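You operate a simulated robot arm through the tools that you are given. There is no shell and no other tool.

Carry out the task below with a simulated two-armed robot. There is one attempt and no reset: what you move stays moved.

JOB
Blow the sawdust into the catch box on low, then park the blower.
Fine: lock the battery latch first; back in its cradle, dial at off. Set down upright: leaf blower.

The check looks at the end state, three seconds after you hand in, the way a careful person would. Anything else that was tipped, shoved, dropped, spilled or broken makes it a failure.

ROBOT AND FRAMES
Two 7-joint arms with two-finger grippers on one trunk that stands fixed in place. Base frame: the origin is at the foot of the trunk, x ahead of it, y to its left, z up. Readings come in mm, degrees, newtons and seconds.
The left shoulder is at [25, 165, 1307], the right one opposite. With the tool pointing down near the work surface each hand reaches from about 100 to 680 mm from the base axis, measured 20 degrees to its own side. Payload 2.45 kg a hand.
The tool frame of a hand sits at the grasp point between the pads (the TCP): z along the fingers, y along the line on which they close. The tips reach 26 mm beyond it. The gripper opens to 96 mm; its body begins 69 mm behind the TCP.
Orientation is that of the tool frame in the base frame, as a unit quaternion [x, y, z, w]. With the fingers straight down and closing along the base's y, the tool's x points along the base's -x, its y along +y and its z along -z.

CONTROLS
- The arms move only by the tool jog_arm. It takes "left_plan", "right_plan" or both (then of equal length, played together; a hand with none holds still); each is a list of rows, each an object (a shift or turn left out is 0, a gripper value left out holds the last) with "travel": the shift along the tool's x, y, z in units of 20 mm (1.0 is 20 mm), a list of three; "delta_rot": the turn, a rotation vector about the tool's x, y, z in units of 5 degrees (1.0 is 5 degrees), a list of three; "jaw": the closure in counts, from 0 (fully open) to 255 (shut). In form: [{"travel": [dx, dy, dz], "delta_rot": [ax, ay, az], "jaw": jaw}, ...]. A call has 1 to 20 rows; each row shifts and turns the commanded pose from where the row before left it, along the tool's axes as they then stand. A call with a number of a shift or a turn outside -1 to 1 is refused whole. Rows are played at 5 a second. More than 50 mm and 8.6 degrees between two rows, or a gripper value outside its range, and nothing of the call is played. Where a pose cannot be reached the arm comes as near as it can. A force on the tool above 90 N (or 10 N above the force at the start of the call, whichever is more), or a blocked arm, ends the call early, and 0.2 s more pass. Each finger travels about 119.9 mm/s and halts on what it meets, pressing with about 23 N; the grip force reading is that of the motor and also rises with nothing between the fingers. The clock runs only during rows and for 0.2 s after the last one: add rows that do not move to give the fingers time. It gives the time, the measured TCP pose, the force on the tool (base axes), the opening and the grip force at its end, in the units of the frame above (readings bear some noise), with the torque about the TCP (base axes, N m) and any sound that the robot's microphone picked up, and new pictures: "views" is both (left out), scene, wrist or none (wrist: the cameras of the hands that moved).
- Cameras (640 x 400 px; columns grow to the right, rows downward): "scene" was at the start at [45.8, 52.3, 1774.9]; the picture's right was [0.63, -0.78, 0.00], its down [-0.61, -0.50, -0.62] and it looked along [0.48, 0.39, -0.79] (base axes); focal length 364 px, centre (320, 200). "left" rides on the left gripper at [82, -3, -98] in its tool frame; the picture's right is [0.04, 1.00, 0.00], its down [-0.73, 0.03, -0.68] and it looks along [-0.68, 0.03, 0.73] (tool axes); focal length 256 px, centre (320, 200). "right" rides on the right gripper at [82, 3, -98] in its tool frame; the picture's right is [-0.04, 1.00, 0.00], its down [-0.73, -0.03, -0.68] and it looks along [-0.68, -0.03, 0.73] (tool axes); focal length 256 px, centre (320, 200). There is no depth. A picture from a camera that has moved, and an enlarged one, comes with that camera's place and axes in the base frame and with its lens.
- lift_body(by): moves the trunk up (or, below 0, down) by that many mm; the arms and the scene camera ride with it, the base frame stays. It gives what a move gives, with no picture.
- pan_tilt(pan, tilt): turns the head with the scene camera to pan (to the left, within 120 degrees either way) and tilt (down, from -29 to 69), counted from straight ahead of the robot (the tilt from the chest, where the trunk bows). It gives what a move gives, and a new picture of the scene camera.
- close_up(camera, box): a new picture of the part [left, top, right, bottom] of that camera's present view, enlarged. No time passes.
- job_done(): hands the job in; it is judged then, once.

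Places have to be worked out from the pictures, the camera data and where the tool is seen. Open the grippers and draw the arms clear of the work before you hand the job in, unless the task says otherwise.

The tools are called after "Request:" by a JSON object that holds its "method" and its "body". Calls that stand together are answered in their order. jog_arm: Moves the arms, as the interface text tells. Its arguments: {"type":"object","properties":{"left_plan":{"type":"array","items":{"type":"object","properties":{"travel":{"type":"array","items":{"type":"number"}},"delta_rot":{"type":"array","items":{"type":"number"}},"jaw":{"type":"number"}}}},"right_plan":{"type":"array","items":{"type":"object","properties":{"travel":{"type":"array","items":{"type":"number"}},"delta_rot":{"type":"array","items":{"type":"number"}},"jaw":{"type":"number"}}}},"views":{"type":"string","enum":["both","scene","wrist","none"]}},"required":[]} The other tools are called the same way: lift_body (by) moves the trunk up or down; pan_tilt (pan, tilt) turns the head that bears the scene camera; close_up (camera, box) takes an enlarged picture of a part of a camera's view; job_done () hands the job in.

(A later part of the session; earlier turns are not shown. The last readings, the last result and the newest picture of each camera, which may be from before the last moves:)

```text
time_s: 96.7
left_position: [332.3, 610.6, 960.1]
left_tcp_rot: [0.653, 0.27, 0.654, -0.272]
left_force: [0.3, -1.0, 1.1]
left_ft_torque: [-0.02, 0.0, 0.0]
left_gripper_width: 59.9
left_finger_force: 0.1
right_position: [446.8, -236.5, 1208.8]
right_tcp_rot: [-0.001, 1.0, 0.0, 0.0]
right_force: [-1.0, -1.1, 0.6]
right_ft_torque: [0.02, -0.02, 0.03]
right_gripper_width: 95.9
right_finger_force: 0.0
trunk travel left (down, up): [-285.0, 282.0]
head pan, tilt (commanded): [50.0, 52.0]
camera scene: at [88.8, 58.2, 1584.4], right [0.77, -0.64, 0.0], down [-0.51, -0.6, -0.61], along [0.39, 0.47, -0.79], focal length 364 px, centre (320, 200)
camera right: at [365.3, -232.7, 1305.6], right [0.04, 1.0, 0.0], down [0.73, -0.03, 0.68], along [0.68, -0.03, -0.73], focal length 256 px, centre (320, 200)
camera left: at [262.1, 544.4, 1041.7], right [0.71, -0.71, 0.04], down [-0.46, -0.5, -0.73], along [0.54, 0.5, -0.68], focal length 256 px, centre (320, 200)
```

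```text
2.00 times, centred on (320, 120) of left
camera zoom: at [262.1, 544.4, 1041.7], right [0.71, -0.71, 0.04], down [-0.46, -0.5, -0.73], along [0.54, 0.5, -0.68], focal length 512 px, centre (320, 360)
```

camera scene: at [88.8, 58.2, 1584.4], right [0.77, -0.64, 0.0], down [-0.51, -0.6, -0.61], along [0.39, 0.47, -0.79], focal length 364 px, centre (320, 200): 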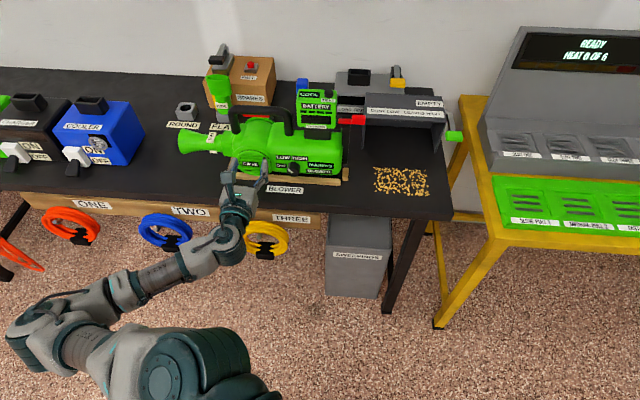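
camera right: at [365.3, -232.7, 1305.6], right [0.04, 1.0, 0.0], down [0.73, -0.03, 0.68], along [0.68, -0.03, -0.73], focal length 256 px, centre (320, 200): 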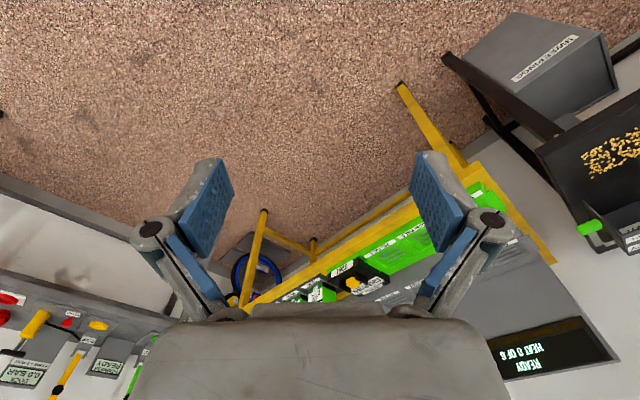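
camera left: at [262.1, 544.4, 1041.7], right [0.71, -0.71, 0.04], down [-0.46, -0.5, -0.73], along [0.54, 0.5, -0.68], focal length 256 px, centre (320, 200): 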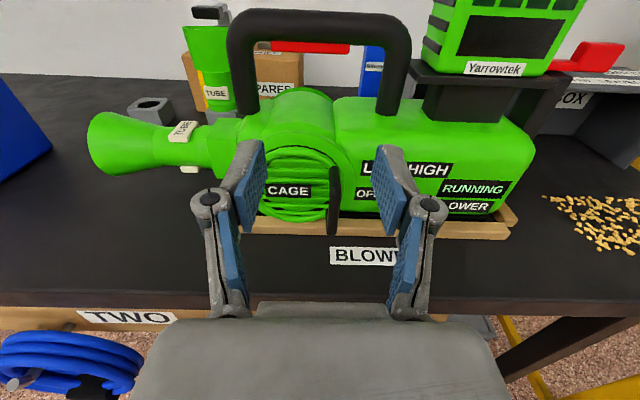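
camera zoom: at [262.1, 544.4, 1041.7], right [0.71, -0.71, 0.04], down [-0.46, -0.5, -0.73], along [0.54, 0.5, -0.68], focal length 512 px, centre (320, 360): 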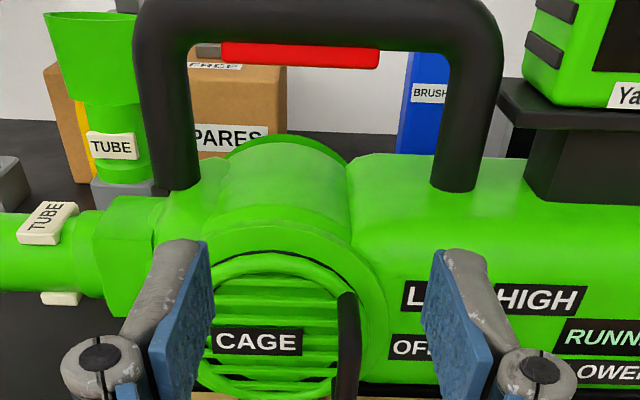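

I can see the handle well: posts at e≈-272 and -124, bar centre z≈999, trigger on the front half. Gripper fingers are coupled, so a vertical clamp on the bar right next to the rear post (nearest the weight) should hold. I roll the hand 90° back so the fingers close vertically.

Request:
{"method": "jog_arm", "body": {"left_plan": [{"delta_rot": [0, 0, -1]}, {"delta_rot": [0, 0, -1]}, {"delta_rot": [0, 0, -1]}, {"delta_rot": [0, 0, -1]}, {"delta_rot": [0, 0, -1]}, {"delta_rot": [0, 0, -1]}, {"delta_rot": [0, 0, -1]}, {"delta_rot": [0, 0, -1]}, {"delta_rot": [0, 0, -1]}, {"delta_rot": [0, 0, -1]}, {"delta_rot": [0, 0, -1]}, {"delta_rot": [0, 0, -1]}, {"delta_rot": [0, 0, -1]}, {"delta_rot": [0, 0, -1]}, {"delta_rot": [0, 0, -1]}, {"delta_rot": [0, 0, -1]}, {"delta_rot": [0, 0, -1]}, {"delta_rot": [0, 0, -1]}, {"travel": [0, 0, 0]}], "views": "none"}}

Request:
{"method": "jog_arm", "body": {"left_plan": [{"travel": [-0.6, 0.5, 0.3]}, {"travel": [-0.6, 0.5, 0.8]}, {"travel": [-0.6, 0.5, 0.8]}, {"travel": [-0.55, 0.4, 0.8]}, {"travel": [0, 0, 0.8]}, {"travel": [0, 0, 0.8]}, {"travel": [0, 0, 0]}], "views": "both"}}

Request:
{"method": "close_up", "body": {"camera": "left", "box": [180, 40, 460, 240]}}

Request:
{"method": "close_up", "body": {"camera": "scene", "box": [180, 80, 360, 200]}}

```text
time_s: 100.7
left_position: [332.9, 610.1, 959.4]
left_tcp_rot: [0.27, 0.653, 0.654, 0.271]
left_force: [-0.2, 0.9, -0.8]
left_ft_torque: [0.01, -0.01, -0.01]
left_gripper_width: 59.8
left_finger_force: 0.0
right_position: [445.5, -237.0, 1208.3]
right_tcp_rot: [-0.001, 1.0, 0.001, -0.001]
right_force: [-0.9, -0.4, 0.3]
right_ft_torque: [0.02, -0.02, -0.02]
right_gripper_width: 95.9
right_finger_force: 0.0
trunk travel left (down, up): [-285.0, 282.0]
head pan, tilt (commanded): [50.0, 52.0]
```

```text
time_s: 102.3
left_position: [427.0, 637.4, 997.2]
left_tcp_rot: [0.27, 0.653, 0.654, 0.271]
left_force: [-0.4, 0.4, -0.5]
left_ft_torque: [0.01, 0.02, -0.01]
left_gripper_width: 59.9
left_finger_force: 0.1
right_position: [446.3, -236.3, 1209.2]
right_tcp_rot: [0.0, 1.0, 0.0, -0.001]
right_force: [0.2, 0.1, 0.0]
right_ft_torque: [0.01, -0.03, 0.03]
right_gripper_width: 96.1
right_finger_force: 0.1
trunk travel left (down, up): [-285.0, 282.0]
head pan, tilt (commanded): [50.0, 52.0]
camera scene: at [89.2, 58.5, 1584.4], right [0.77, -0.64, 0.0], down [-0.51, -0.6, -0.61], along [0.39, 0.47, -0.79], focal length 364 px, centre (320, 200)
camera left: at [301.2, 627.3, 994.4], right [-0.03, 0.03, 1.0], down [0.04, -1.0, 0.03], along [1.0, 0.04, 0.03], focal length 256 px, centre (320, 200)
```

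scene: 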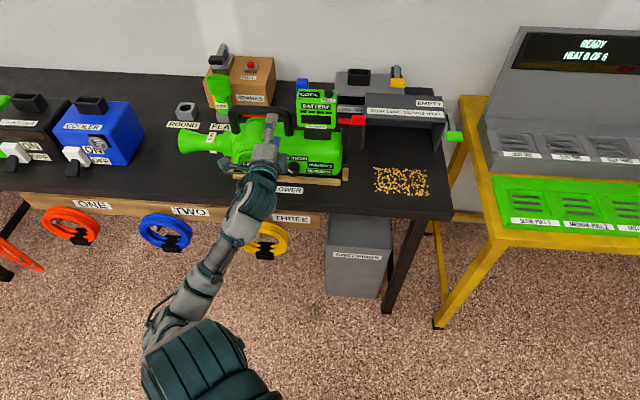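
left: 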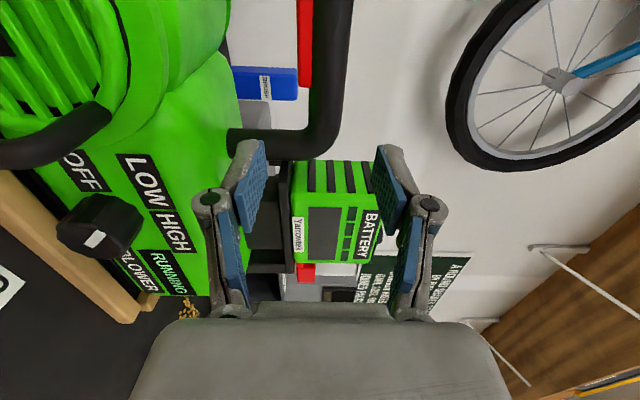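

```text
2.00 times, centred on (320, 140) of left
camera zoom: at [301.2, 627.3, 994.4], right [-0.03, 0.03, 1.0], down [0.04, -1.0, 0.03], along [1.0, 0.04, 0.03], focal length 512 px, centre (320, 320)
```

zoom: 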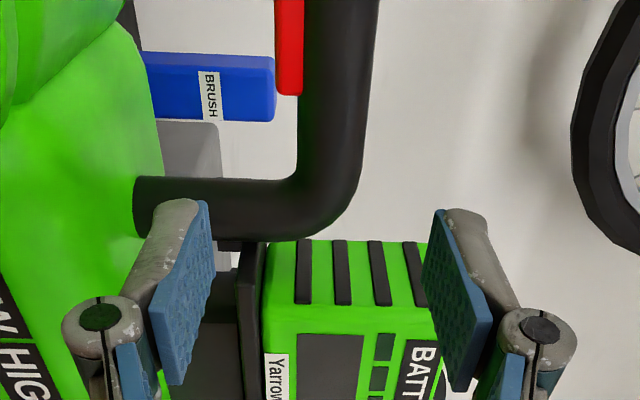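

```text
3.33 times, centred on (270, 140) of scene
camera zoom: at [89.2, 58.5, 1584.4], right [0.77, -0.64, 0.0], down [-0.51, -0.6, -0.61], along [0.39, 0.47, -0.79], focal length 1213 px, centre (487, 400)
```

zoom: 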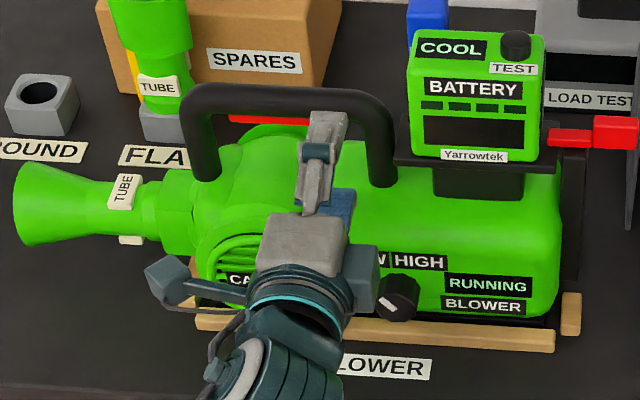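

The bar centre is at z≈1003 and the rear post's inner face at e≈-139. I shift 7 mm left, 5 mm up, then advance so the bar sits between the pads, just clear of the post.

Request:
{"method": "jog_arm", "body": {"left_plan": [{"travel": [0.36, 0.27, 0]}, {"travel": [0, 0, 0.8]}, {"travel": [0, 0, 0.8]}, {"travel": [0, 0, 0.8]}, {"travel": [0, 0, 0.8]}, {"travel": [0, 0, 0.7]}, {"travel": [0, 0, 0]}], "views": "wrist"}}

Request:
{"method": "close_up", "body": {"camera": "left", "box": [180, 60, 460, 260]}}

Request:
{"method": "close_up", "body": {"camera": "scene", "box": [180, 80, 360, 200]}}

```text
time_s: 103.9
left_position: [479.6, 697.7, 1004.0]
left_tcp_rot: [0.269, 0.653, 0.654, 0.27]
left_force: [0.0, 0.1, 0.0]
left_ft_torque: [0.01, 0.03, -0.01]
left_gripper_width: 59.9
left_finger_force: 0.0
right_position: [446.4, -236.8, 1209.1]
right_tcp_rot: [-0.001, 1.0, 0.002, -0.001]
right_force: [0.0, -0.9, 0.0]
right_ft_torque: [0.0, 0.0, 0.01]
right_gripper_width: 96.1
right_finger_force: 0.0
trunk travel left (down, up): [-285.0, 282.0]
head pan, tilt (commanded): [50.0, 52.0]
camera left: at [351.6, 687.6, 1000.2], right [-0.03, 0.03, 1.0], down [0.04, -1.0, 0.03], along [1.0, 0.04, 0.03], focal length 256 px, centre (320, 200)
```

left: 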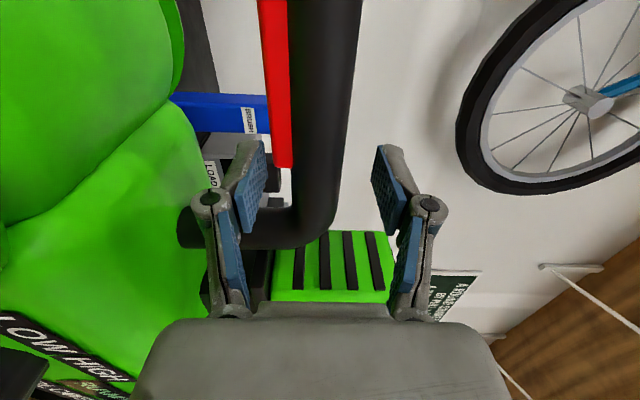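

```text
2.00 times, centred on (320, 160) of left
camera zoom: at [351.6, 687.6, 1000.2], right [-0.03, 0.03, 1.0], down [0.04, -1.0, 0.03], along [1.0, 0.04, 0.03], focal length 512 px, centre (320, 280)
```

zoom: 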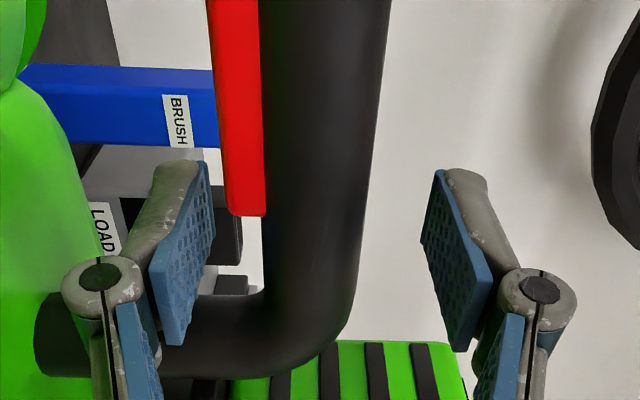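

```text
3.33 times, centred on (270, 140) of scene
camera zoom: at [89.6, 59.0, 1584.3], right [0.77, -0.64, 0.0], down [-0.51, -0.6, -0.61], along [0.39, 0.47, -0.79], focal length 1213 px, centre (487, 400)
```

zoom: 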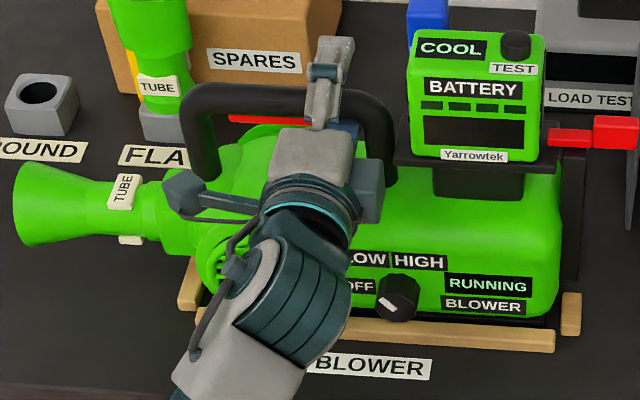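

The bar passes centrally between the pads with the trigger end just to the left. I nudge 3 mm right and close firmly on the bar.

Request:
{"method": "jog_arm", "body": {"left_plan": [{"travel": [-0.15, 0, 0]}, {"jaw": 150}, {"jaw": 180}, {"jaw": 215}, {"jaw": 255}, {"travel": [0, 0, 0]}], "views": "wrist"}}

Request:
{"method": "close_up", "body": {"camera": "left", "box": [180, 60, 460, 260]}}

```text
time_s: 105.3
left_position: [480.5, 696.5, 999.6]
left_tcp_rot: [0.272, 0.655, 0.652, 0.27]
left_force: [-0.1, -0.3, -4.6]
left_ft_torque: [0.41, 0.32, 0.0]
left_gripper_width: 25.4
left_finger_force: 22.7
right_position: [447.2, -234.6, 1208.1]
right_tcp_rot: [-0.001, 1.0, 0.0, 0.0]
right_force: [0.3, -0.2, 0.2]
right_ft_torque: [0.0, 0.01, 0.0]
right_gripper_width: 96.2
right_finger_force: 0.1
trunk travel left (down, up): [-285.0, 282.0]
head pan, tilt (commanded): [50.0, 52.0]
camera left: at [354.5, 686.6, 997.4], right [-0.03, 0.03, 1.0], down [0.04, -1.0, 0.03], along [1.0, 0.04, 0.02], focal length 256 px, centre (320, 200)
```

left: 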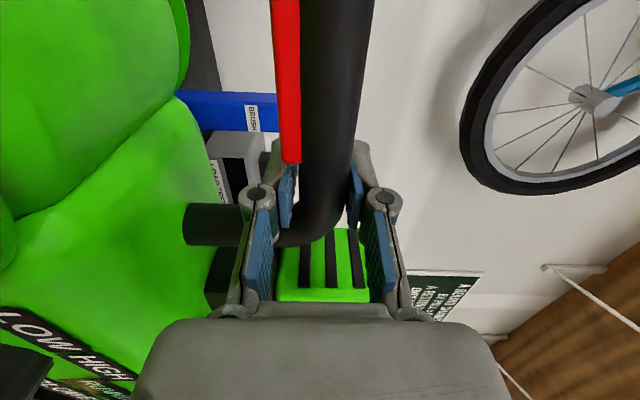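

```text
2.00 times, centred on (320, 160) of left
camera zoom: at [354.5, 686.6, 997.4], right [-0.03, 0.03, 1.0], down [0.04, -1.0, 0.03], along [1.0, 0.04, 0.02], focal length 512 px, centre (320, 280)
```

zoom: 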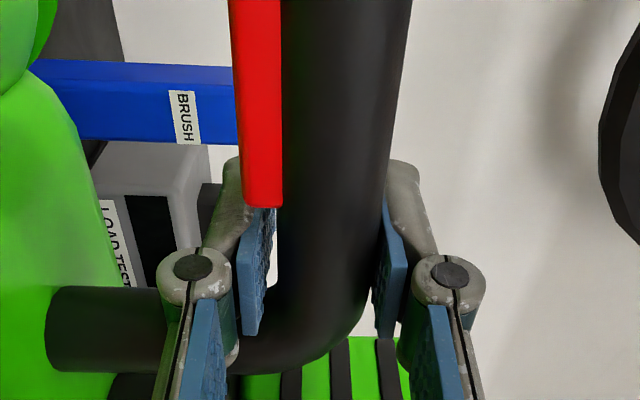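

The bar is gripped at 25.4 mm. Trial lift: 12 mm up, then check the force, torque and tilt.

Request:
{"method": "jog_arm", "body": {"left_plan": [{"travel": [0, 0.2, 0]}, {"travel": [0, 0.2, 0]}, {"travel": [0, 0.2, 0]}, {"travel": [0, 0, 0]}, {"travel": [0, 0, 0]}], "views": "both"}}

Request:
{"method": "close_up", "body": {"camera": "scene", "box": [160, 80, 360, 220]}}

Request:
{"method": "close_up", "body": {"camera": "left", "box": [180, 60, 460, 260]}}

```text
time_s: 106.5
left_position: [480.6, 696.8, 1014.0]
left_tcp_rot: [0.271, 0.654, 0.652, 0.271]
left_force: [0.0, 0.6, -18.8]
left_ft_torque: [0.5, 0.38, 0.01]
left_gripper_width: 25.1
left_finger_force: 22.4
right_position: [446.5, -234.3, 1209.9]
right_tcp_rot: [0.0, 1.0, 0.0, -0.001]
right_force: [-0.9, 0.5, -0.5]
right_ft_torque: [0.02, 0.01, -0.02]
right_gripper_width: 95.8
right_finger_force: 0.0
trunk travel left (down, up): [-285.0, 282.0]
head pan, tilt (commanded): [50.0, 52.0]
camera scene: at [92.9, 64.0, 1583.8], right [0.77, -0.64, 0.0], down [-0.51, -0.61, -0.61], along [0.39, 0.47, -0.79], focal length 364 px, centre (320, 200)
camera left: at [354.3, 686.6, 1010.9], right [-0.03, 0.03, 1.0], down [0.04, -1.0, 0.03], along [1.0, 0.04, 0.03], focal length 256 px, centre (320, 200)
```

scene: 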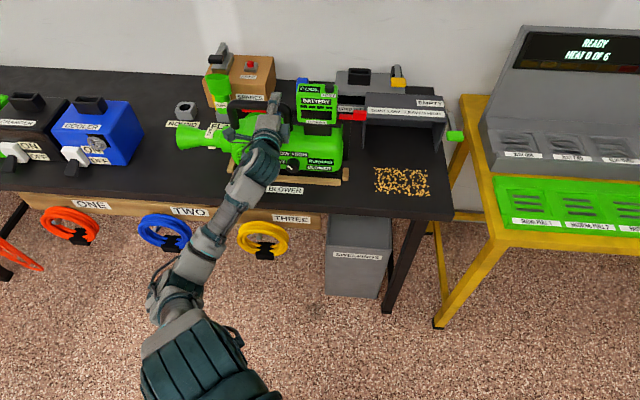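
left: 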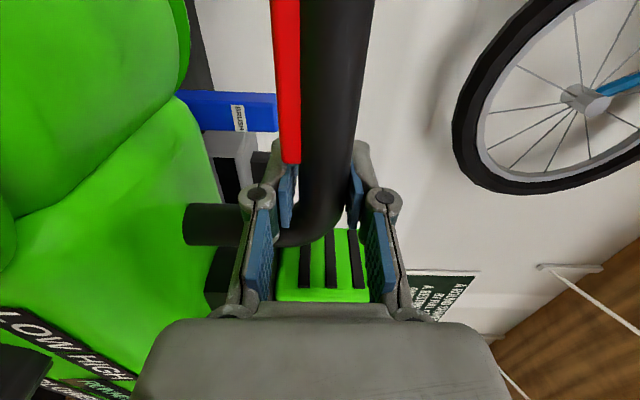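

```text
2.86 times, centred on (260, 150) of scene
camera zoom: at [92.9, 64.0, 1583.8], right [0.77, -0.64, 0.0], down [-0.51, -0.61, -0.61], along [0.39, 0.47, -0.79], focal length 1040 px, centre (491, 343)
```

zoom: 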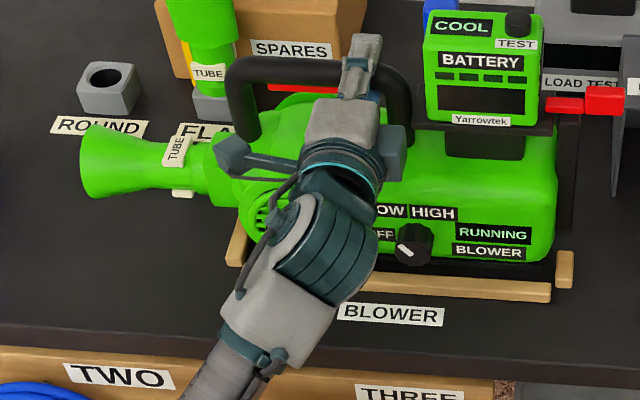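

```text
2.00 times, centred on (320, 160) of left
camera zoom: at [354.3, 686.6, 1010.9], right [-0.03, 0.03, 1.0], down [0.04, -1.0, 0.03], along [1.0, 0.04, 0.03], focal length 512 px, centre (320, 280)
```

zoom: 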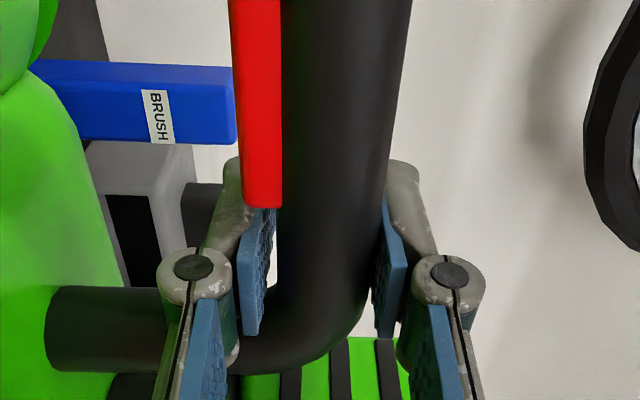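

Full weight is about 18.8 N with a small tilt torque (weight ~33 mm behind the grip), and the blower stays level in the grip. I lift it 130 mm straight up.

Request:
{"method": "jog_arm", "body": {"left_plan": [{"travel": [0, 0.4, 0]}, {"travel": [0, 0.6, 0]}, {"travel": [0, 0.7, 0]}, {"travel": [0, 0.7, 0]}, {"travel": [0, 0.7, 0]}, {"travel": [0, 0.7, 0]}, {"travel": [0, 0.7, 0]}, {"travel": [0, 0.7, 0]}, {"travel": [0, 0.7, 0]}, {"travel": [0, 0.4, 0]}, {"travel": [0, 0.2, 0]}, {"travel": [0, 0, 0]}], "views": "both"}}

```text
time_s: 109.1
left_position: [480.4, 697.7, 1144.8]
left_tcp_rot: [0.271, 0.654, 0.653, 0.269]
left_force: [-0.1, -0.1, -18.5]
left_ft_torque: [0.5, 0.38, -0.02]
left_gripper_width: 25.2
left_finger_force: 22.9
right_position: [447.1, -234.4, 1209.2]
right_tcp_rot: [-0.001, 1.0, 0.001, 0.0]
right_force: [0.0, -0.2, 0.1]
right_ft_torque: [0.0, -0.01, 0.01]
right_gripper_width: 96.2
right_finger_force: 0.0
trunk travel left (down, up): [-285.0, 282.0]
head pan, tilt (commanded): [50.0, 52.0]
camera scene: at [93.1, 64.4, 1583.8], right [0.77, -0.64, 0.0], down [-0.51, -0.61, -0.61], along [0.39, 0.47, -0.79], focal length 364 px, centre (320, 200)
camera left: at [354.2, 686.8, 1141.7], right [-0.03, 0.03, 1.0], down [0.04, -1.0, 0.03], along [1.0, 0.04, 0.03], focal length 256 px, centre (320, 200)
```

scene: 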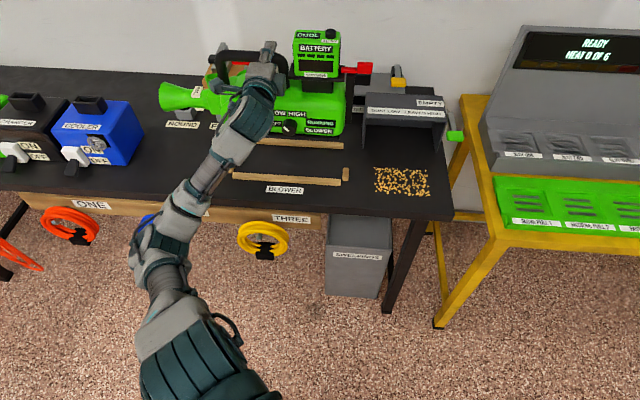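
left: 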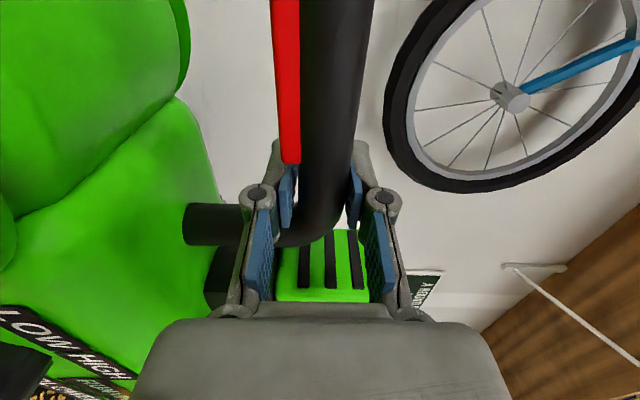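

The blower is up cleanly at 18.5 N and nothing else moved. Now I carry it sideways in front of the bench while turning the hand clockwise, so the nozzle swings from pointing left to pointing across the bench at the catch box.

Request:
{"method": "jog_arm", "body": {"left_plan": [{"travel": [-0.265, 0, -0.265], "delta_rot": [0, -0.27, 0]}, {"travel": [-0.54, 0, -0.52], "delta_rot": [0, -0.545, 0]}, {"travel": [-0.565, 0, -0.49], "delta_rot": [0, -0.545, 0]}, {"travel": [-0.59, 0, -0.463], "delta_rot": [0, -0.545, 0]}, {"travel": [-0.61, 0, -0.435], "delta_rot": [0, -0.545, 0]}, {"travel": [-0.63, 0, -0.405], "delta_rot": [0, -0.545, 0]}, {"travel": [-0.65, 0, -0.375], "delta_rot": [0, -0.545, 0]}, {"travel": [-0.667, 0, -0.343], "delta_rot": [0, -0.545, 0]}, {"travel": [-0.682, 0, -0.31], "delta_rot": [0, -0.545, 0]}, {"travel": [-0.696, 0, -0.278], "delta_rot": [0, -0.545, 0]}, {"travel": [-0.709, 0, -0.245], "delta_rot": [0, -0.545, 0]}, {"travel": [-0.72, 0, -0.211], "delta_rot": [0, -0.545, 0]}, {"travel": [-0.729, 0, -0.176], "delta_rot": [0, -0.545, 0]}, {"travel": [-0.737, 0, -0.141], "delta_rot": [0, -0.545, 0]}, {"travel": [-0.743, 0, -0.106], "delta_rot": [0, -0.545, 0]}, {"travel": [-0.747, 0, -0.07], "delta_rot": [0, -0.545, 0]}, {"travel": [-0.749, 0, -0.035], "delta_rot": [0, -0.545, 0]}, {"travel": [-0.375, 0, -0.01], "delta_rot": [0, -0.27, 0]}, {"travel": [0, 0, 0]}], "views": "both"}}

```text
time_s: 113.1
left_position: [482.1, 441.9, 1145.2]
left_tcp_rot: [0.506, 0.494, 0.493, 0.507]
left_force: [-0.1, 0.4, -17.8]
left_ft_torque: [0.64, -0.1, -0.02]
left_gripper_width: 24.8
left_finger_force: 23.6
right_position: [448.3, -235.8, 1208.9]
right_tcp_rot: [-0.001, 1.0, 0.001, 0.0]
right_force: [-0.1, 0.2, -1.1]
right_ft_torque: [0.0, 0.01, 0.02]
right_gripper_width: 95.8
right_finger_force: 0.0
trunk travel left (down, up): [-285.0, 282.0]
head pan, tilt (commanded): [50.0, 52.0]
camera scene: at [92.5, 61.8, 1583.9], right [0.77, -0.64, 0.0], down [-0.51, -0.61, -0.61], along [0.39, 0.47, -0.79], focal length 364 px, centre (320, 200)
camera left: at [385.8, 527.0, 1142.0], right [0.0, 0.04, 1.0], down [-0.7, -0.72, 0.03], along [0.72, -0.7, 0.03], focal length 256 px, centre (320, 200)
```

scene: 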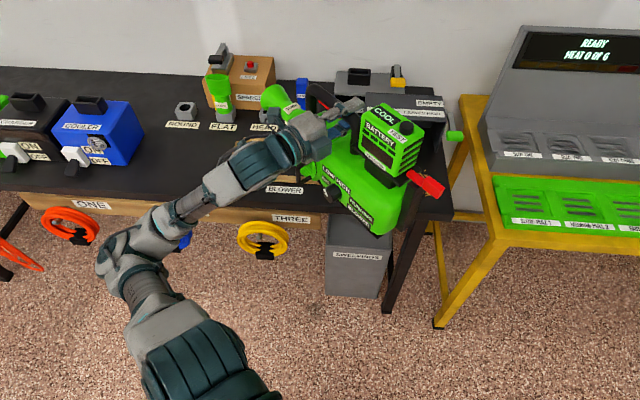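
left: 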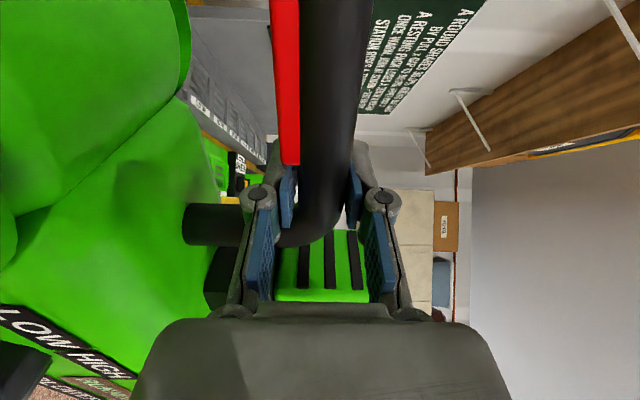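

Stable so far. I continue the turn and shift until the nozzle points squarely at the catch box.

Request:
{"method": "jog_arm", "body": {"left_plan": [{"travel": [-0.5, 0, -0.08], "delta_rot": [0, -0.3, 0]}, {"travel": [-0.77, 0, -0.079], "delta_rot": [0, -0.492, 0]}, {"travel": [-0.773, 0, -0.047], "delta_rot": [0, -0.492, 0]}, {"travel": [-0.775, 0, -0.013], "delta_rot": [0, -0.492, 0]}, {"travel": [-0.774, 0, 0.019], "delta_rot": [0, -0.492, 0]}, {"travel": [-0.773, 0, 0.053], "delta_rot": [0, -0.492, 0]}, {"travel": [-0.77, 0, 0.087], "delta_rot": [0, -0.492, 0]}, {"travel": [-0.765, 0, 0.119], "delta_rot": [0, -0.492, 0]}, {"travel": [-0.76, 0, 0.152], "delta_rot": [0, -0.492, 0]}, {"travel": [-0.752, 0, 0.184], "delta_rot": [0, -0.492, 0]}, {"travel": [-0.744, 0, 0.217], "delta_rot": [0, -0.492, 0]}, {"travel": [-0.733, 0, 0.249], "delta_rot": [0, -0.492, 0]}, {"travel": [-0.7225, 0, 0.279], "delta_rot": [0, -0.492, 0]}, {"travel": [-0.71, 0, 0.311], "delta_rot": [0, -0.492, 0]}, {"travel": [-0.696, 0, 0.34], "delta_rot": [0, -0.492, 0]}, {"travel": [-0.68, 0, 0.37], "delta_rot": [0, -0.492, 0]}, {"travel": [-0.664, 0, 0.398], "delta_rot": [0, -0.492, 0]}, {"travel": [-0.4, 0, 0.25], "delta_rot": [0, -0.492, 0]}, {"travel": [0, 0, 0], "delta_rot": [0, -0.15, 0]}, {"travel": [0, 0, 0]}], "views": "both"}}

```text
time_s: 117.3
left_position: [440.5, 176.8, 1144.4]
left_tcp_rot: [0.655, 0.268, 0.268, 0.654]
left_force: [-0.2, 0.3, -17.6]
left_ft_torque: [0.4, -0.55, -0.01]
left_gripper_width: 24.0
left_finger_force: 23.2
right_position: [447.0, -235.5, 1207.8]
right_tcp_rot: [-0.001, 1.0, 0.001, 0.0]
right_force: [-1.0, 0.1, 0.0]
right_ft_torque: [0.02, -0.02, 0.01]
right_gripper_width: 96.0
right_finger_force: 0.0
trunk travel left (down, up): [-285.0, 282.0]
head pan, tilt (commanded): [50.0, 52.0]
camera scene: at [92.5, 59.1, 1584.0], right [0.77, -0.64, 0.0], down [-0.51, -0.6, -0.61], along [0.39, 0.47, -0.79], focal length 364 px, centre (320, 200)
camera left: at [431.1, 305.8, 1142.1], right [0.03, 0.03, 1.0], down [-1.0, -0.03, 0.03], along [0.03, -1.0, 0.03], focal length 256 px, centre (320, 200)
```

scene: 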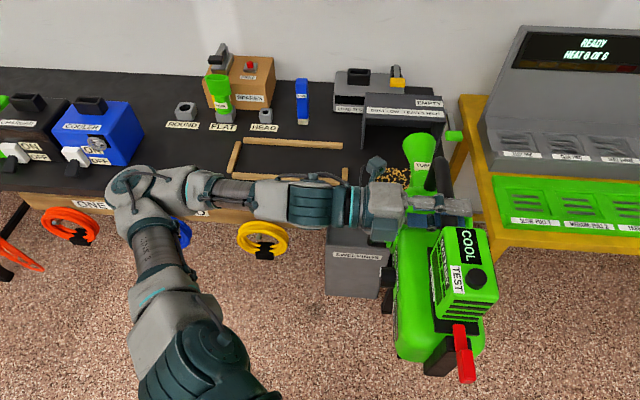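
left: 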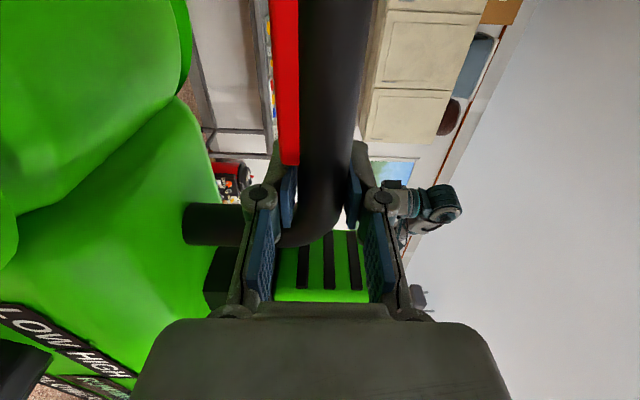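

The nozzle now points at the catch box, mouth near n≈710, e≈177, still high at z≈1045. I lower the trunk 100 mm to bring it down toward bench height.

Request:
{"method": "lift_body", "body": {"by": -100}}

Request:
{"method": "pan_tilt", "body": {"pan": 38, "tilt": 52}}

```text
time_s: 118.6
left_position: [457.1, 176.2, 1014.4]
left_tcp_rot: [0.664, 0.293, 0.242, 0.644]
left_force: [-0.9, -0.6, -16.8]
left_ft_torque: [0.4, -0.57, -0.01]
left_gripper_width: 23.9
left_finger_force: 22.5
right_position: [444.4, -235.8, 1108.0]
right_tcp_rot: [0.0, 1.0, 0.001, 0.001]
right_force: [-0.3, 0.1, 0.9]
right_ft_torque: [0.0, -0.03, -0.04]
right_gripper_width: 96.0
right_finger_force: 0.1
trunk travel left (down, up): [-185.0, 382.0]
head pan, tilt (commanded): [50.0, 52.0]
```

```text
time_s: 119.4
left_position: [457.9, 176.1, 1012.4]
left_tcp_rot: [0.665, 0.293, 0.241, 0.643]
left_force: [0.1, 0.6, -18.5]
left_ft_torque: [0.39, -0.62, -0.01]
left_gripper_width: 23.8
left_finger_force: 23.0
right_position: [446.4, -235.1, 1108.6]
right_tcp_rot: [0.0, 1.0, 0.001, 0.001]
right_force: [0.5, -0.2, -0.2]
right_ft_torque: [0.02, -0.02, -0.01]
right_gripper_width: 96.0
right_finger_force: 0.1
trunk travel left (down, up): [-185.0, 382.0]
head pan, tilt (commanded): [38.0, 52.0]
camera scene: at [181.9, 47.7, 1478.2], right [0.62, -0.79, 0.0], down [-0.62, -0.49, -0.61], along [0.48, 0.38, -0.79], focal length 364 px, centre (320, 200)
```

scene: 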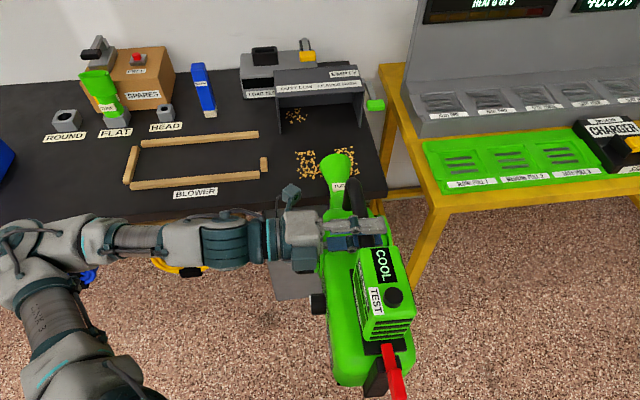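

The sawdust is already moving: some is inside the catch box. I take a closer look.

Request:
{"method": "close_up", "body": {"camera": "scene", "box": [240, 50, 400, 210]}}

Request:
{"method": "close_up", "body": {"camera": "scene", "box": [260, 140, 440, 400]}}

```text
2.50 times, centred on (320, 130) of scene
camera zoom: at [181.9, 47.7, 1478.2], right [0.62, -0.79, 0.0], down [-0.62, -0.49, -0.61], along [0.48, 0.38, -0.79], focal length 910 px, centre (320, 375)
```

zoom: 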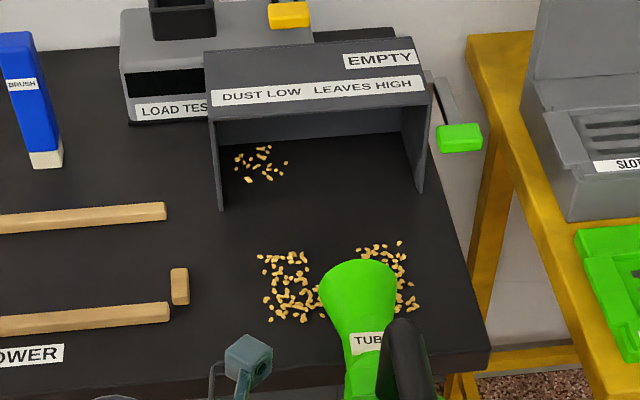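

```text
1.54 times, centred on (350, 270) of scene
camera zoom: at [181.9, 47.7, 1478.2], right [0.62, -0.79, 0.0], down [-0.62, -0.49, -0.61], along [0.48, 0.38, -0.79], focal length 560 px, centre (274, 92)
```

zoom: 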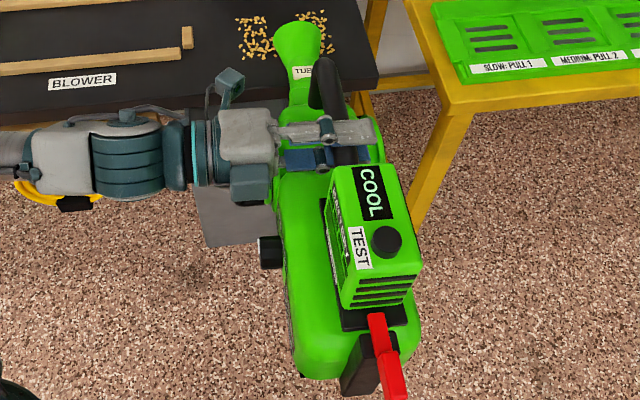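

The jet works: the middle strip went into the box, leaving a cluster on each side of the nozzle (e≈140 and e≈244). I sweep the nozzle slowly left across the left cluster.

Request:
{"method": "jog_arm", "body": {"left_plan": [{"travel": [0, 0, -0.3]}, {"travel": [0, 0, -0.4]}, {"travel": [0, 0, -0.4]}, {"travel": [0, 0, -0.4]}, {"travel": [0, 0, -0.3]}, {"travel": [0, 0, 0]}, {"travel": [0, 0, 0]}], "views": "scene"}}

Request:
{"method": "close_up", "body": {"camera": "scene", "box": [240, 50, 400, 210]}}

```text
time_s: 121.0
left_position: [444.2, 207.1, 1015.4]
left_tcp_rot: [0.665, 0.292, 0.241, 0.643]
left_force: [-0.2, 0.0, -18.1]
left_ft_torque: [0.43, -0.61, -0.02]
left_gripper_width: 23.8
left_finger_force: 22.9
left hand out of reach, approached as far as the arm can: row 2, 3, 5
right_position: [445.1, -235.1, 1107.9]
right_tcp_rot: [-0.001, 1.0, 0.0, 0.0]
right_force: [0.2, 0.1, 0.0]
right_ft_torque: [0.04, 0.01, -0.01]
right_gripper_width: 96.0
right_finger_force: 0.1
trunk travel left (down, up): [-185.0, 382.0]
head pan, tilt (commanded): [38.0, 52.0]
camera scene: at [181.4, 48.1, 1478.2], right [0.62, -0.79, 0.0], down [-0.62, -0.49, -0.61], along [0.48, 0.38, -0.79], focal length 364 px, centre (320, 200)
```

scene: 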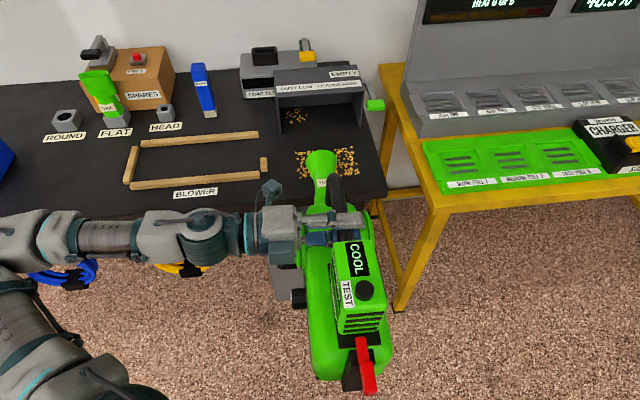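

```text
2.50 times, centred on (320, 130) of scene
camera zoom: at [181.4, 48.1, 1478.2], right [0.62, -0.79, 0.0], down [-0.62, -0.49, -0.61], along [0.48, 0.38, -0.79], focal length 910 px, centre (320, 375)
```

zoom: 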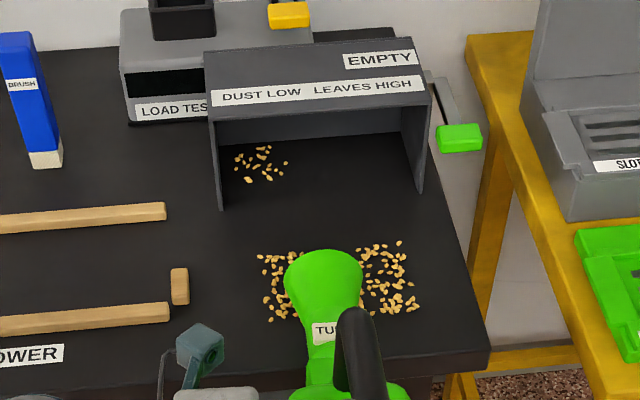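

Most grains are actually still there under the nozzle; it is too high (mouth ≈95 mm above the bench) and the arm is cramped with the trunk this low. I raise the trunk again and will lower with the arm instead.

Request:
{"method": "lift_body", "body": {"by": 120}}

Request:
{"method": "jog_arm", "body": {"left_plan": [{"travel": [0, -0.4, 0]}, {"travel": [0, -0.6, 0]}, {"travel": [0, -0.7, 0]}, {"travel": [0, -0.7, 0]}, {"travel": [0, -0.7, 0]}, {"travel": [0, -0.7, 0]}, {"travel": [0, -0.7, 0]}, {"travel": [0, -0.5, 0]}, {"travel": [0, 0, 0]}], "views": "scene"}}

```text
time_s: 122.5
left_position: [447.8, 208.6, 1132.5]
left_tcp_rot: [0.665, 0.294, 0.241, 0.643]
left_force: [0.2, -0.6, -17.2]
left_ft_torque: [0.38, -0.61, -0.01]
left_gripper_width: 23.7
left_finger_force: 23.3
right_position: [447.3, -235.5, 1228.0]
right_tcp_rot: [-0.001, 1.0, 0.0, -0.001]
right_force: [-0.3, -0.5, 0.4]
right_ft_torque: [0.02, 0.0, -0.01]
right_gripper_width: 96.0
right_finger_force: 0.1
trunk travel left (down, up): [-305.0, 262.0]
head pan, tilt (commanded): [38.0, 52.0]
```

```text
time_s: 124.5
left_position: [436.8, 209.2, 1035.3]
left_tcp_rot: [0.665, 0.293, 0.241, 0.643]
left_force: [-1.2, -0.4, -18.2]
left_ft_torque: [0.43, -0.63, 0.01]
left_gripper_width: 23.9
left_finger_force: 23.4
right_position: [446.7, -233.7, 1226.8]
right_tcp_rot: [-0.001, 1.0, 0.001, 0.0]
right_force: [0.3, -0.1, -0.6]
right_ft_torque: [0.0, -0.01, 0.0]
right_gripper_width: 96.3
right_finger_force: 0.1
trunk travel left (down, up): [-305.0, 262.0]
head pan, tilt (commanded): [38.0, 52.0]
camera scene: at [91.9, 48.3, 1604.3], right [0.62, -0.79, 0.0], down [-0.62, -0.49, -0.61], along [0.48, 0.38, -0.79], focal length 364 px, centre (320, 200)
```

scene: 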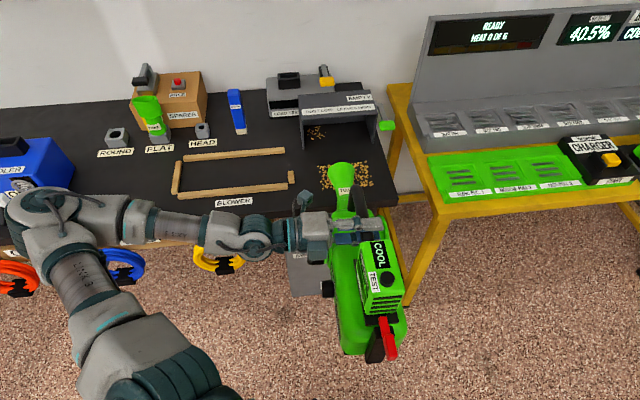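

The arm moves freely now. I lower another 65 mm, bringing the nozzle mouth to about 50 mm above the bench, in line with the left cluster.

Request:
{"method": "jog_arm", "body": {"left_plan": [{"travel": [0, -0.5, 0]}, {"travel": [0, -0.6, 0]}, {"travel": [0, -0.6, 0]}, {"travel": [0, -0.6, 0]}, {"travel": [0, -0.5, 0]}, {"travel": [0, -0.4, 0]}, {"travel": [0, 0, 0]}, {"travel": [0, 0, 0]}], "views": "scene"}}

Request:
{"method": "close_up", "body": {"camera": "scene", "box": [260, 70, 420, 230]}}

```text
time_s: 126.3
left_position: [431.0, 207.2, 970.9]
left_tcp_rot: [0.665, 0.294, 0.242, 0.642]
left_force: [-0.5, 0.4, -18.0]
left_ft_torque: [0.39, -0.59, 0.0]
left_gripper_width: 24.9
left_finger_force: 23.5
right_position: [447.2, -234.9, 1228.4]
right_tcp_rot: [-0.001, 1.0, 0.001, -0.001]
right_force: [0.2, -0.2, 0.4]
right_ft_torque: [-0.05, -0.02, 0.0]
right_gripper_width: 95.8
right_finger_force: 0.1
trunk travel left (down, up): [-305.0, 262.0]
head pan, tilt (commanded): [38.0, 52.0]
camera scene: at [92.2, 48.1, 1604.3], right [0.62, -0.79, 0.0], down [-0.62, -0.49, -0.61], along [0.48, 0.38, -0.79], focal length 364 px, centre (320, 200)
```

scene: 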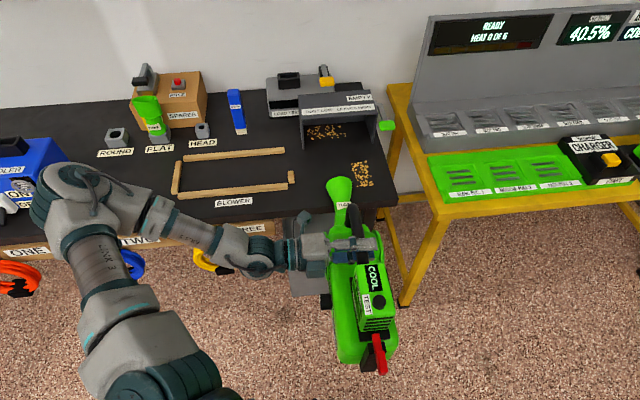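

```text
2.50 times, centred on (340, 150) of scene
camera zoom: at [92.2, 48.1, 1604.3], right [0.62, -0.79, 0.0], down [-0.62, -0.49, -0.61], along [0.48, 0.38, -0.79], focal length 910 px, centre (270, 325)
```

zoom: 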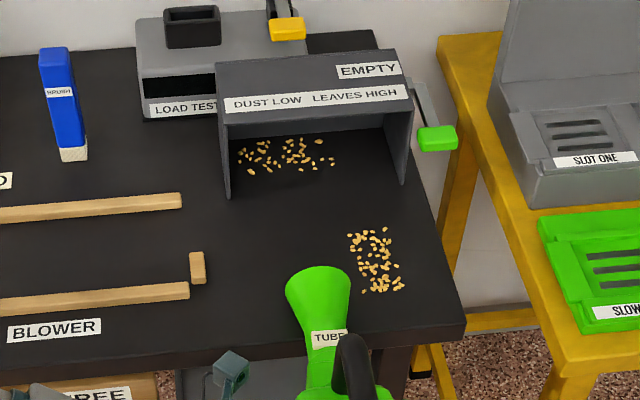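

The left and centre sawdust is now in the box; only the right cluster (e≈222–275) remains. To avoid pushing it sideways I lift 60 mm, move right 82 mm, and come down again in line with it.

Request:
{"method": "jog_arm", "body": {"left_plan": [{"travel": [0, 0.7, 0]}, {"travel": [0, 0.8, 0]}, {"travel": [0, 0.8, 0]}, {"travel": [0, 0.7, 0]}, {"travel": [0, 0.02, 0.6]}, {"travel": [0, 0.05, 0.8]}, {"travel": [0, 0.05, 0.8]}, {"travel": [0, 0.05, 0.8]}, {"travel": [0, 0.05, 0.7]}, {"travel": [0, 0.02, 0.4]}, {"travel": [0, 0, 0]}], "views": "scene"}}

Request:
{"method": "close_up", "body": {"camera": "scene", "box": [260, 70, 420, 230]}}

```text
time_s: 128.7
left_position: [494.1, 150.7, 1032.2]
left_tcp_rot: [0.666, 0.293, 0.241, 0.643]
left_force: [0.0, 0.9, -18.0]
left_ft_torque: [0.37, -0.53, -0.03]
left_gripper_width: 24.4
left_finger_force: 22.9
right_position: [446.0, -234.3, 1227.4]
right_tcp_rot: [-0.002, 1.0, 0.001, 0.0]
right_force: [0.0, 0.1, -0.7]
right_ft_torque: [0.0, 0.0, -0.02]
right_gripper_width: 96.0
right_finger_force: 0.1
trunk travel left (down, up): [-305.0, 262.0]
head pan, tilt (commanded): [38.0, 52.0]
camera scene: at [93.2, 47.4, 1604.2], right [0.62, -0.79, 0.0], down [-0.62, -0.49, -0.61], along [0.48, 0.38, -0.79], focal length 364 px, centre (320, 200)
```

scene: 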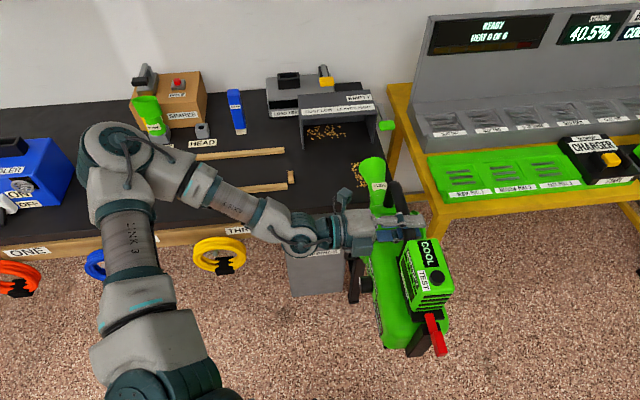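

```text
2.50 times, centred on (340, 150) of scene
camera zoom: at [93.2, 47.4, 1604.2], right [0.62, -0.79, 0.0], down [-0.62, -0.49, -0.61], along [0.48, 0.38, -0.79], focal length 910 px, centre (270, 325)
```

zoom: 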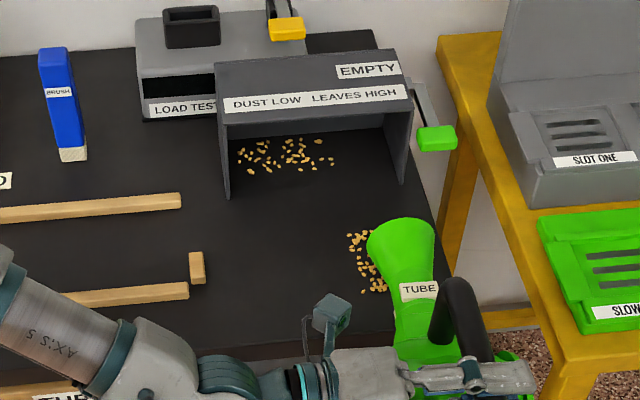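

The nozzle is now in line with the remaining cluster. I lower it 64 mm, with a small further shift to the right.

Request:
{"method": "jog_arm", "body": {"left_plan": [{"travel": [0, -0.4, 0.3]}, {"travel": [0, -0.6, 0]}, {"travel": [0, -0.6, 0]}, {"travel": [0, -0.6, 0]}, {"travel": [0, -0.6, 0]}, {"travel": [0, -0.4, 0]}, {"travel": [0, 0, 0]}, {"travel": [0, 0, 0]}], "views": "scene"}}

Request:
{"method": "close_up", "body": {"camera": "scene", "box": [260, 70, 420, 230]}}

```text
time_s: 130.5
left_position: [492.7, 146.0, 967.9]
left_tcp_rot: [0.666, 0.293, 0.241, 0.643]
left_force: [-0.4, -1.1, -16.3]
left_ft_torque: [0.47, -0.68, 0.02]
left_gripper_width: 25.0
left_finger_force: 23.2
right_position: [446.1, -236.1, 1227.8]
right_tcp_rot: [0.0, 1.0, 0.001, 0.0]
right_force: [0.3, 0.6, 0.3]
right_ft_torque: [0.04, 0.01, 0.0]
right_gripper_width: 95.8
right_finger_force: 0.1
trunk travel left (down, up): [-305.0, 262.0]
head pan, tilt (commanded): [38.0, 52.0]
camera scene: at [92.7, 46.5, 1604.3], right [0.62, -0.79, 0.0], down [-0.62, -0.49, -0.61], along [0.48, 0.38, -0.79], focal length 364 px, centre (320, 200)
```

scene: 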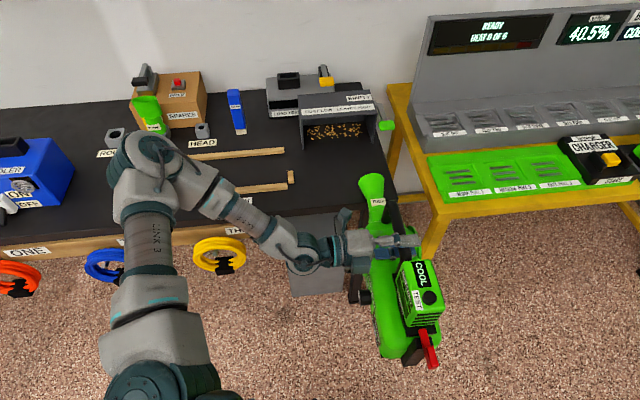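

```text
2.50 times, centred on (340, 150) of scene
camera zoom: at [92.7, 46.5, 1604.3], right [0.62, -0.79, 0.0], down [-0.62, -0.49, -0.61], along [0.48, 0.38, -0.79], focal length 910 px, centre (270, 325)
```

zoom: 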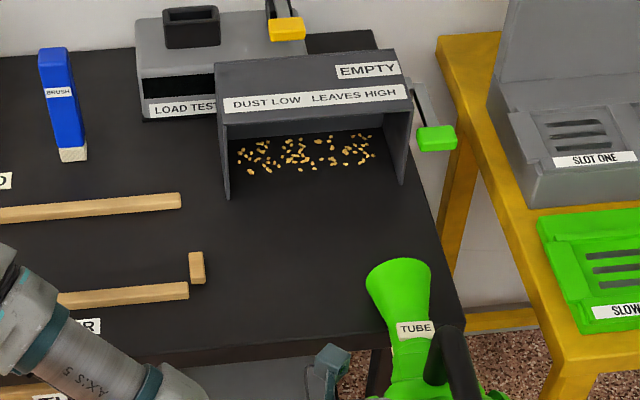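

All visible sawdust is now inside the box. I lift the nozzle clear to check that nothing is left underneath.

Request:
{"method": "jog_arm", "body": {"left_plan": [{"travel": [0, 0.5, 0]}, {"travel": [0, 0.7, 0]}, {"travel": [0, 0.8, 0]}, {"travel": [0, 0.8, 0]}, {"travel": [0, 0.8, 0]}, {"travel": [0, 0.8, 0]}, {"travel": [0, 0.8, 0]}, {"travel": [0, 0.8, 0]}, {"travel": [0, 0.8, 0]}, {"travel": [0, 0.8, 0]}, {"travel": [0, 0.8, 0]}, {"travel": [0, 0.4, 0]}, {"travel": [0, 0, 0]}], "views": "scene"}}

Request:
{"method": "close_up", "body": {"camera": "scene", "box": [240, 70, 420, 230]}}

```text
time_s: 133.3
left_position: [506.5, 145.1, 1140.8]
left_tcp_rot: [0.666, 0.293, 0.241, 0.642]
left_force: [0.9, 0.2, -17.7]
left_ft_torque: [0.39, -0.59, 0.01]
left_gripper_width: 24.5
left_finger_force: 23.7
right_position: [446.7, -235.8, 1227.2]
right_tcp_rot: [0.0, 1.0, 0.0, 0.0]
right_force: [0.1, 0.4, 0.0]
right_ft_torque: [0.01, -0.01, 0.02]
right_gripper_width: 96.1
right_finger_force: 0.1
trunk travel left (down, up): [-305.0, 262.0]
head pan, tilt (commanded): [38.0, 52.0]
camera scene: at [93.4, 47.2, 1604.2], right [0.62, -0.79, 0.0], down [-0.62, -0.49, -0.61], along [0.48, 0.38, -0.79], focal length 364 px, centre (320, 200)
```

scene: 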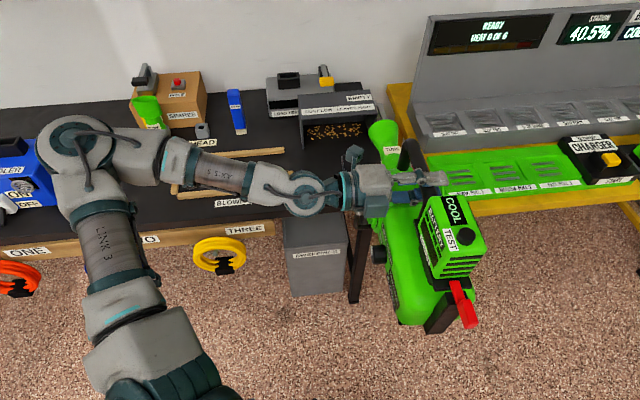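

```text
2.50 times, centred on (330, 150) of scene
camera zoom: at [93.4, 47.2, 1604.2], right [0.62, -0.79, 0.0], down [-0.62, -0.49, -0.61], along [0.48, 0.38, -0.79], focal length 910 px, centre (295, 325)
```

zoom: 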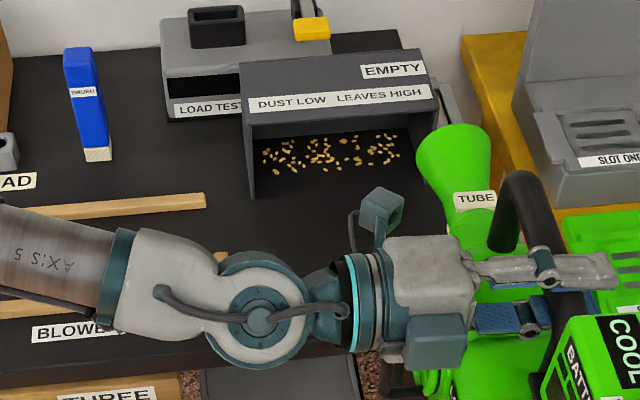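

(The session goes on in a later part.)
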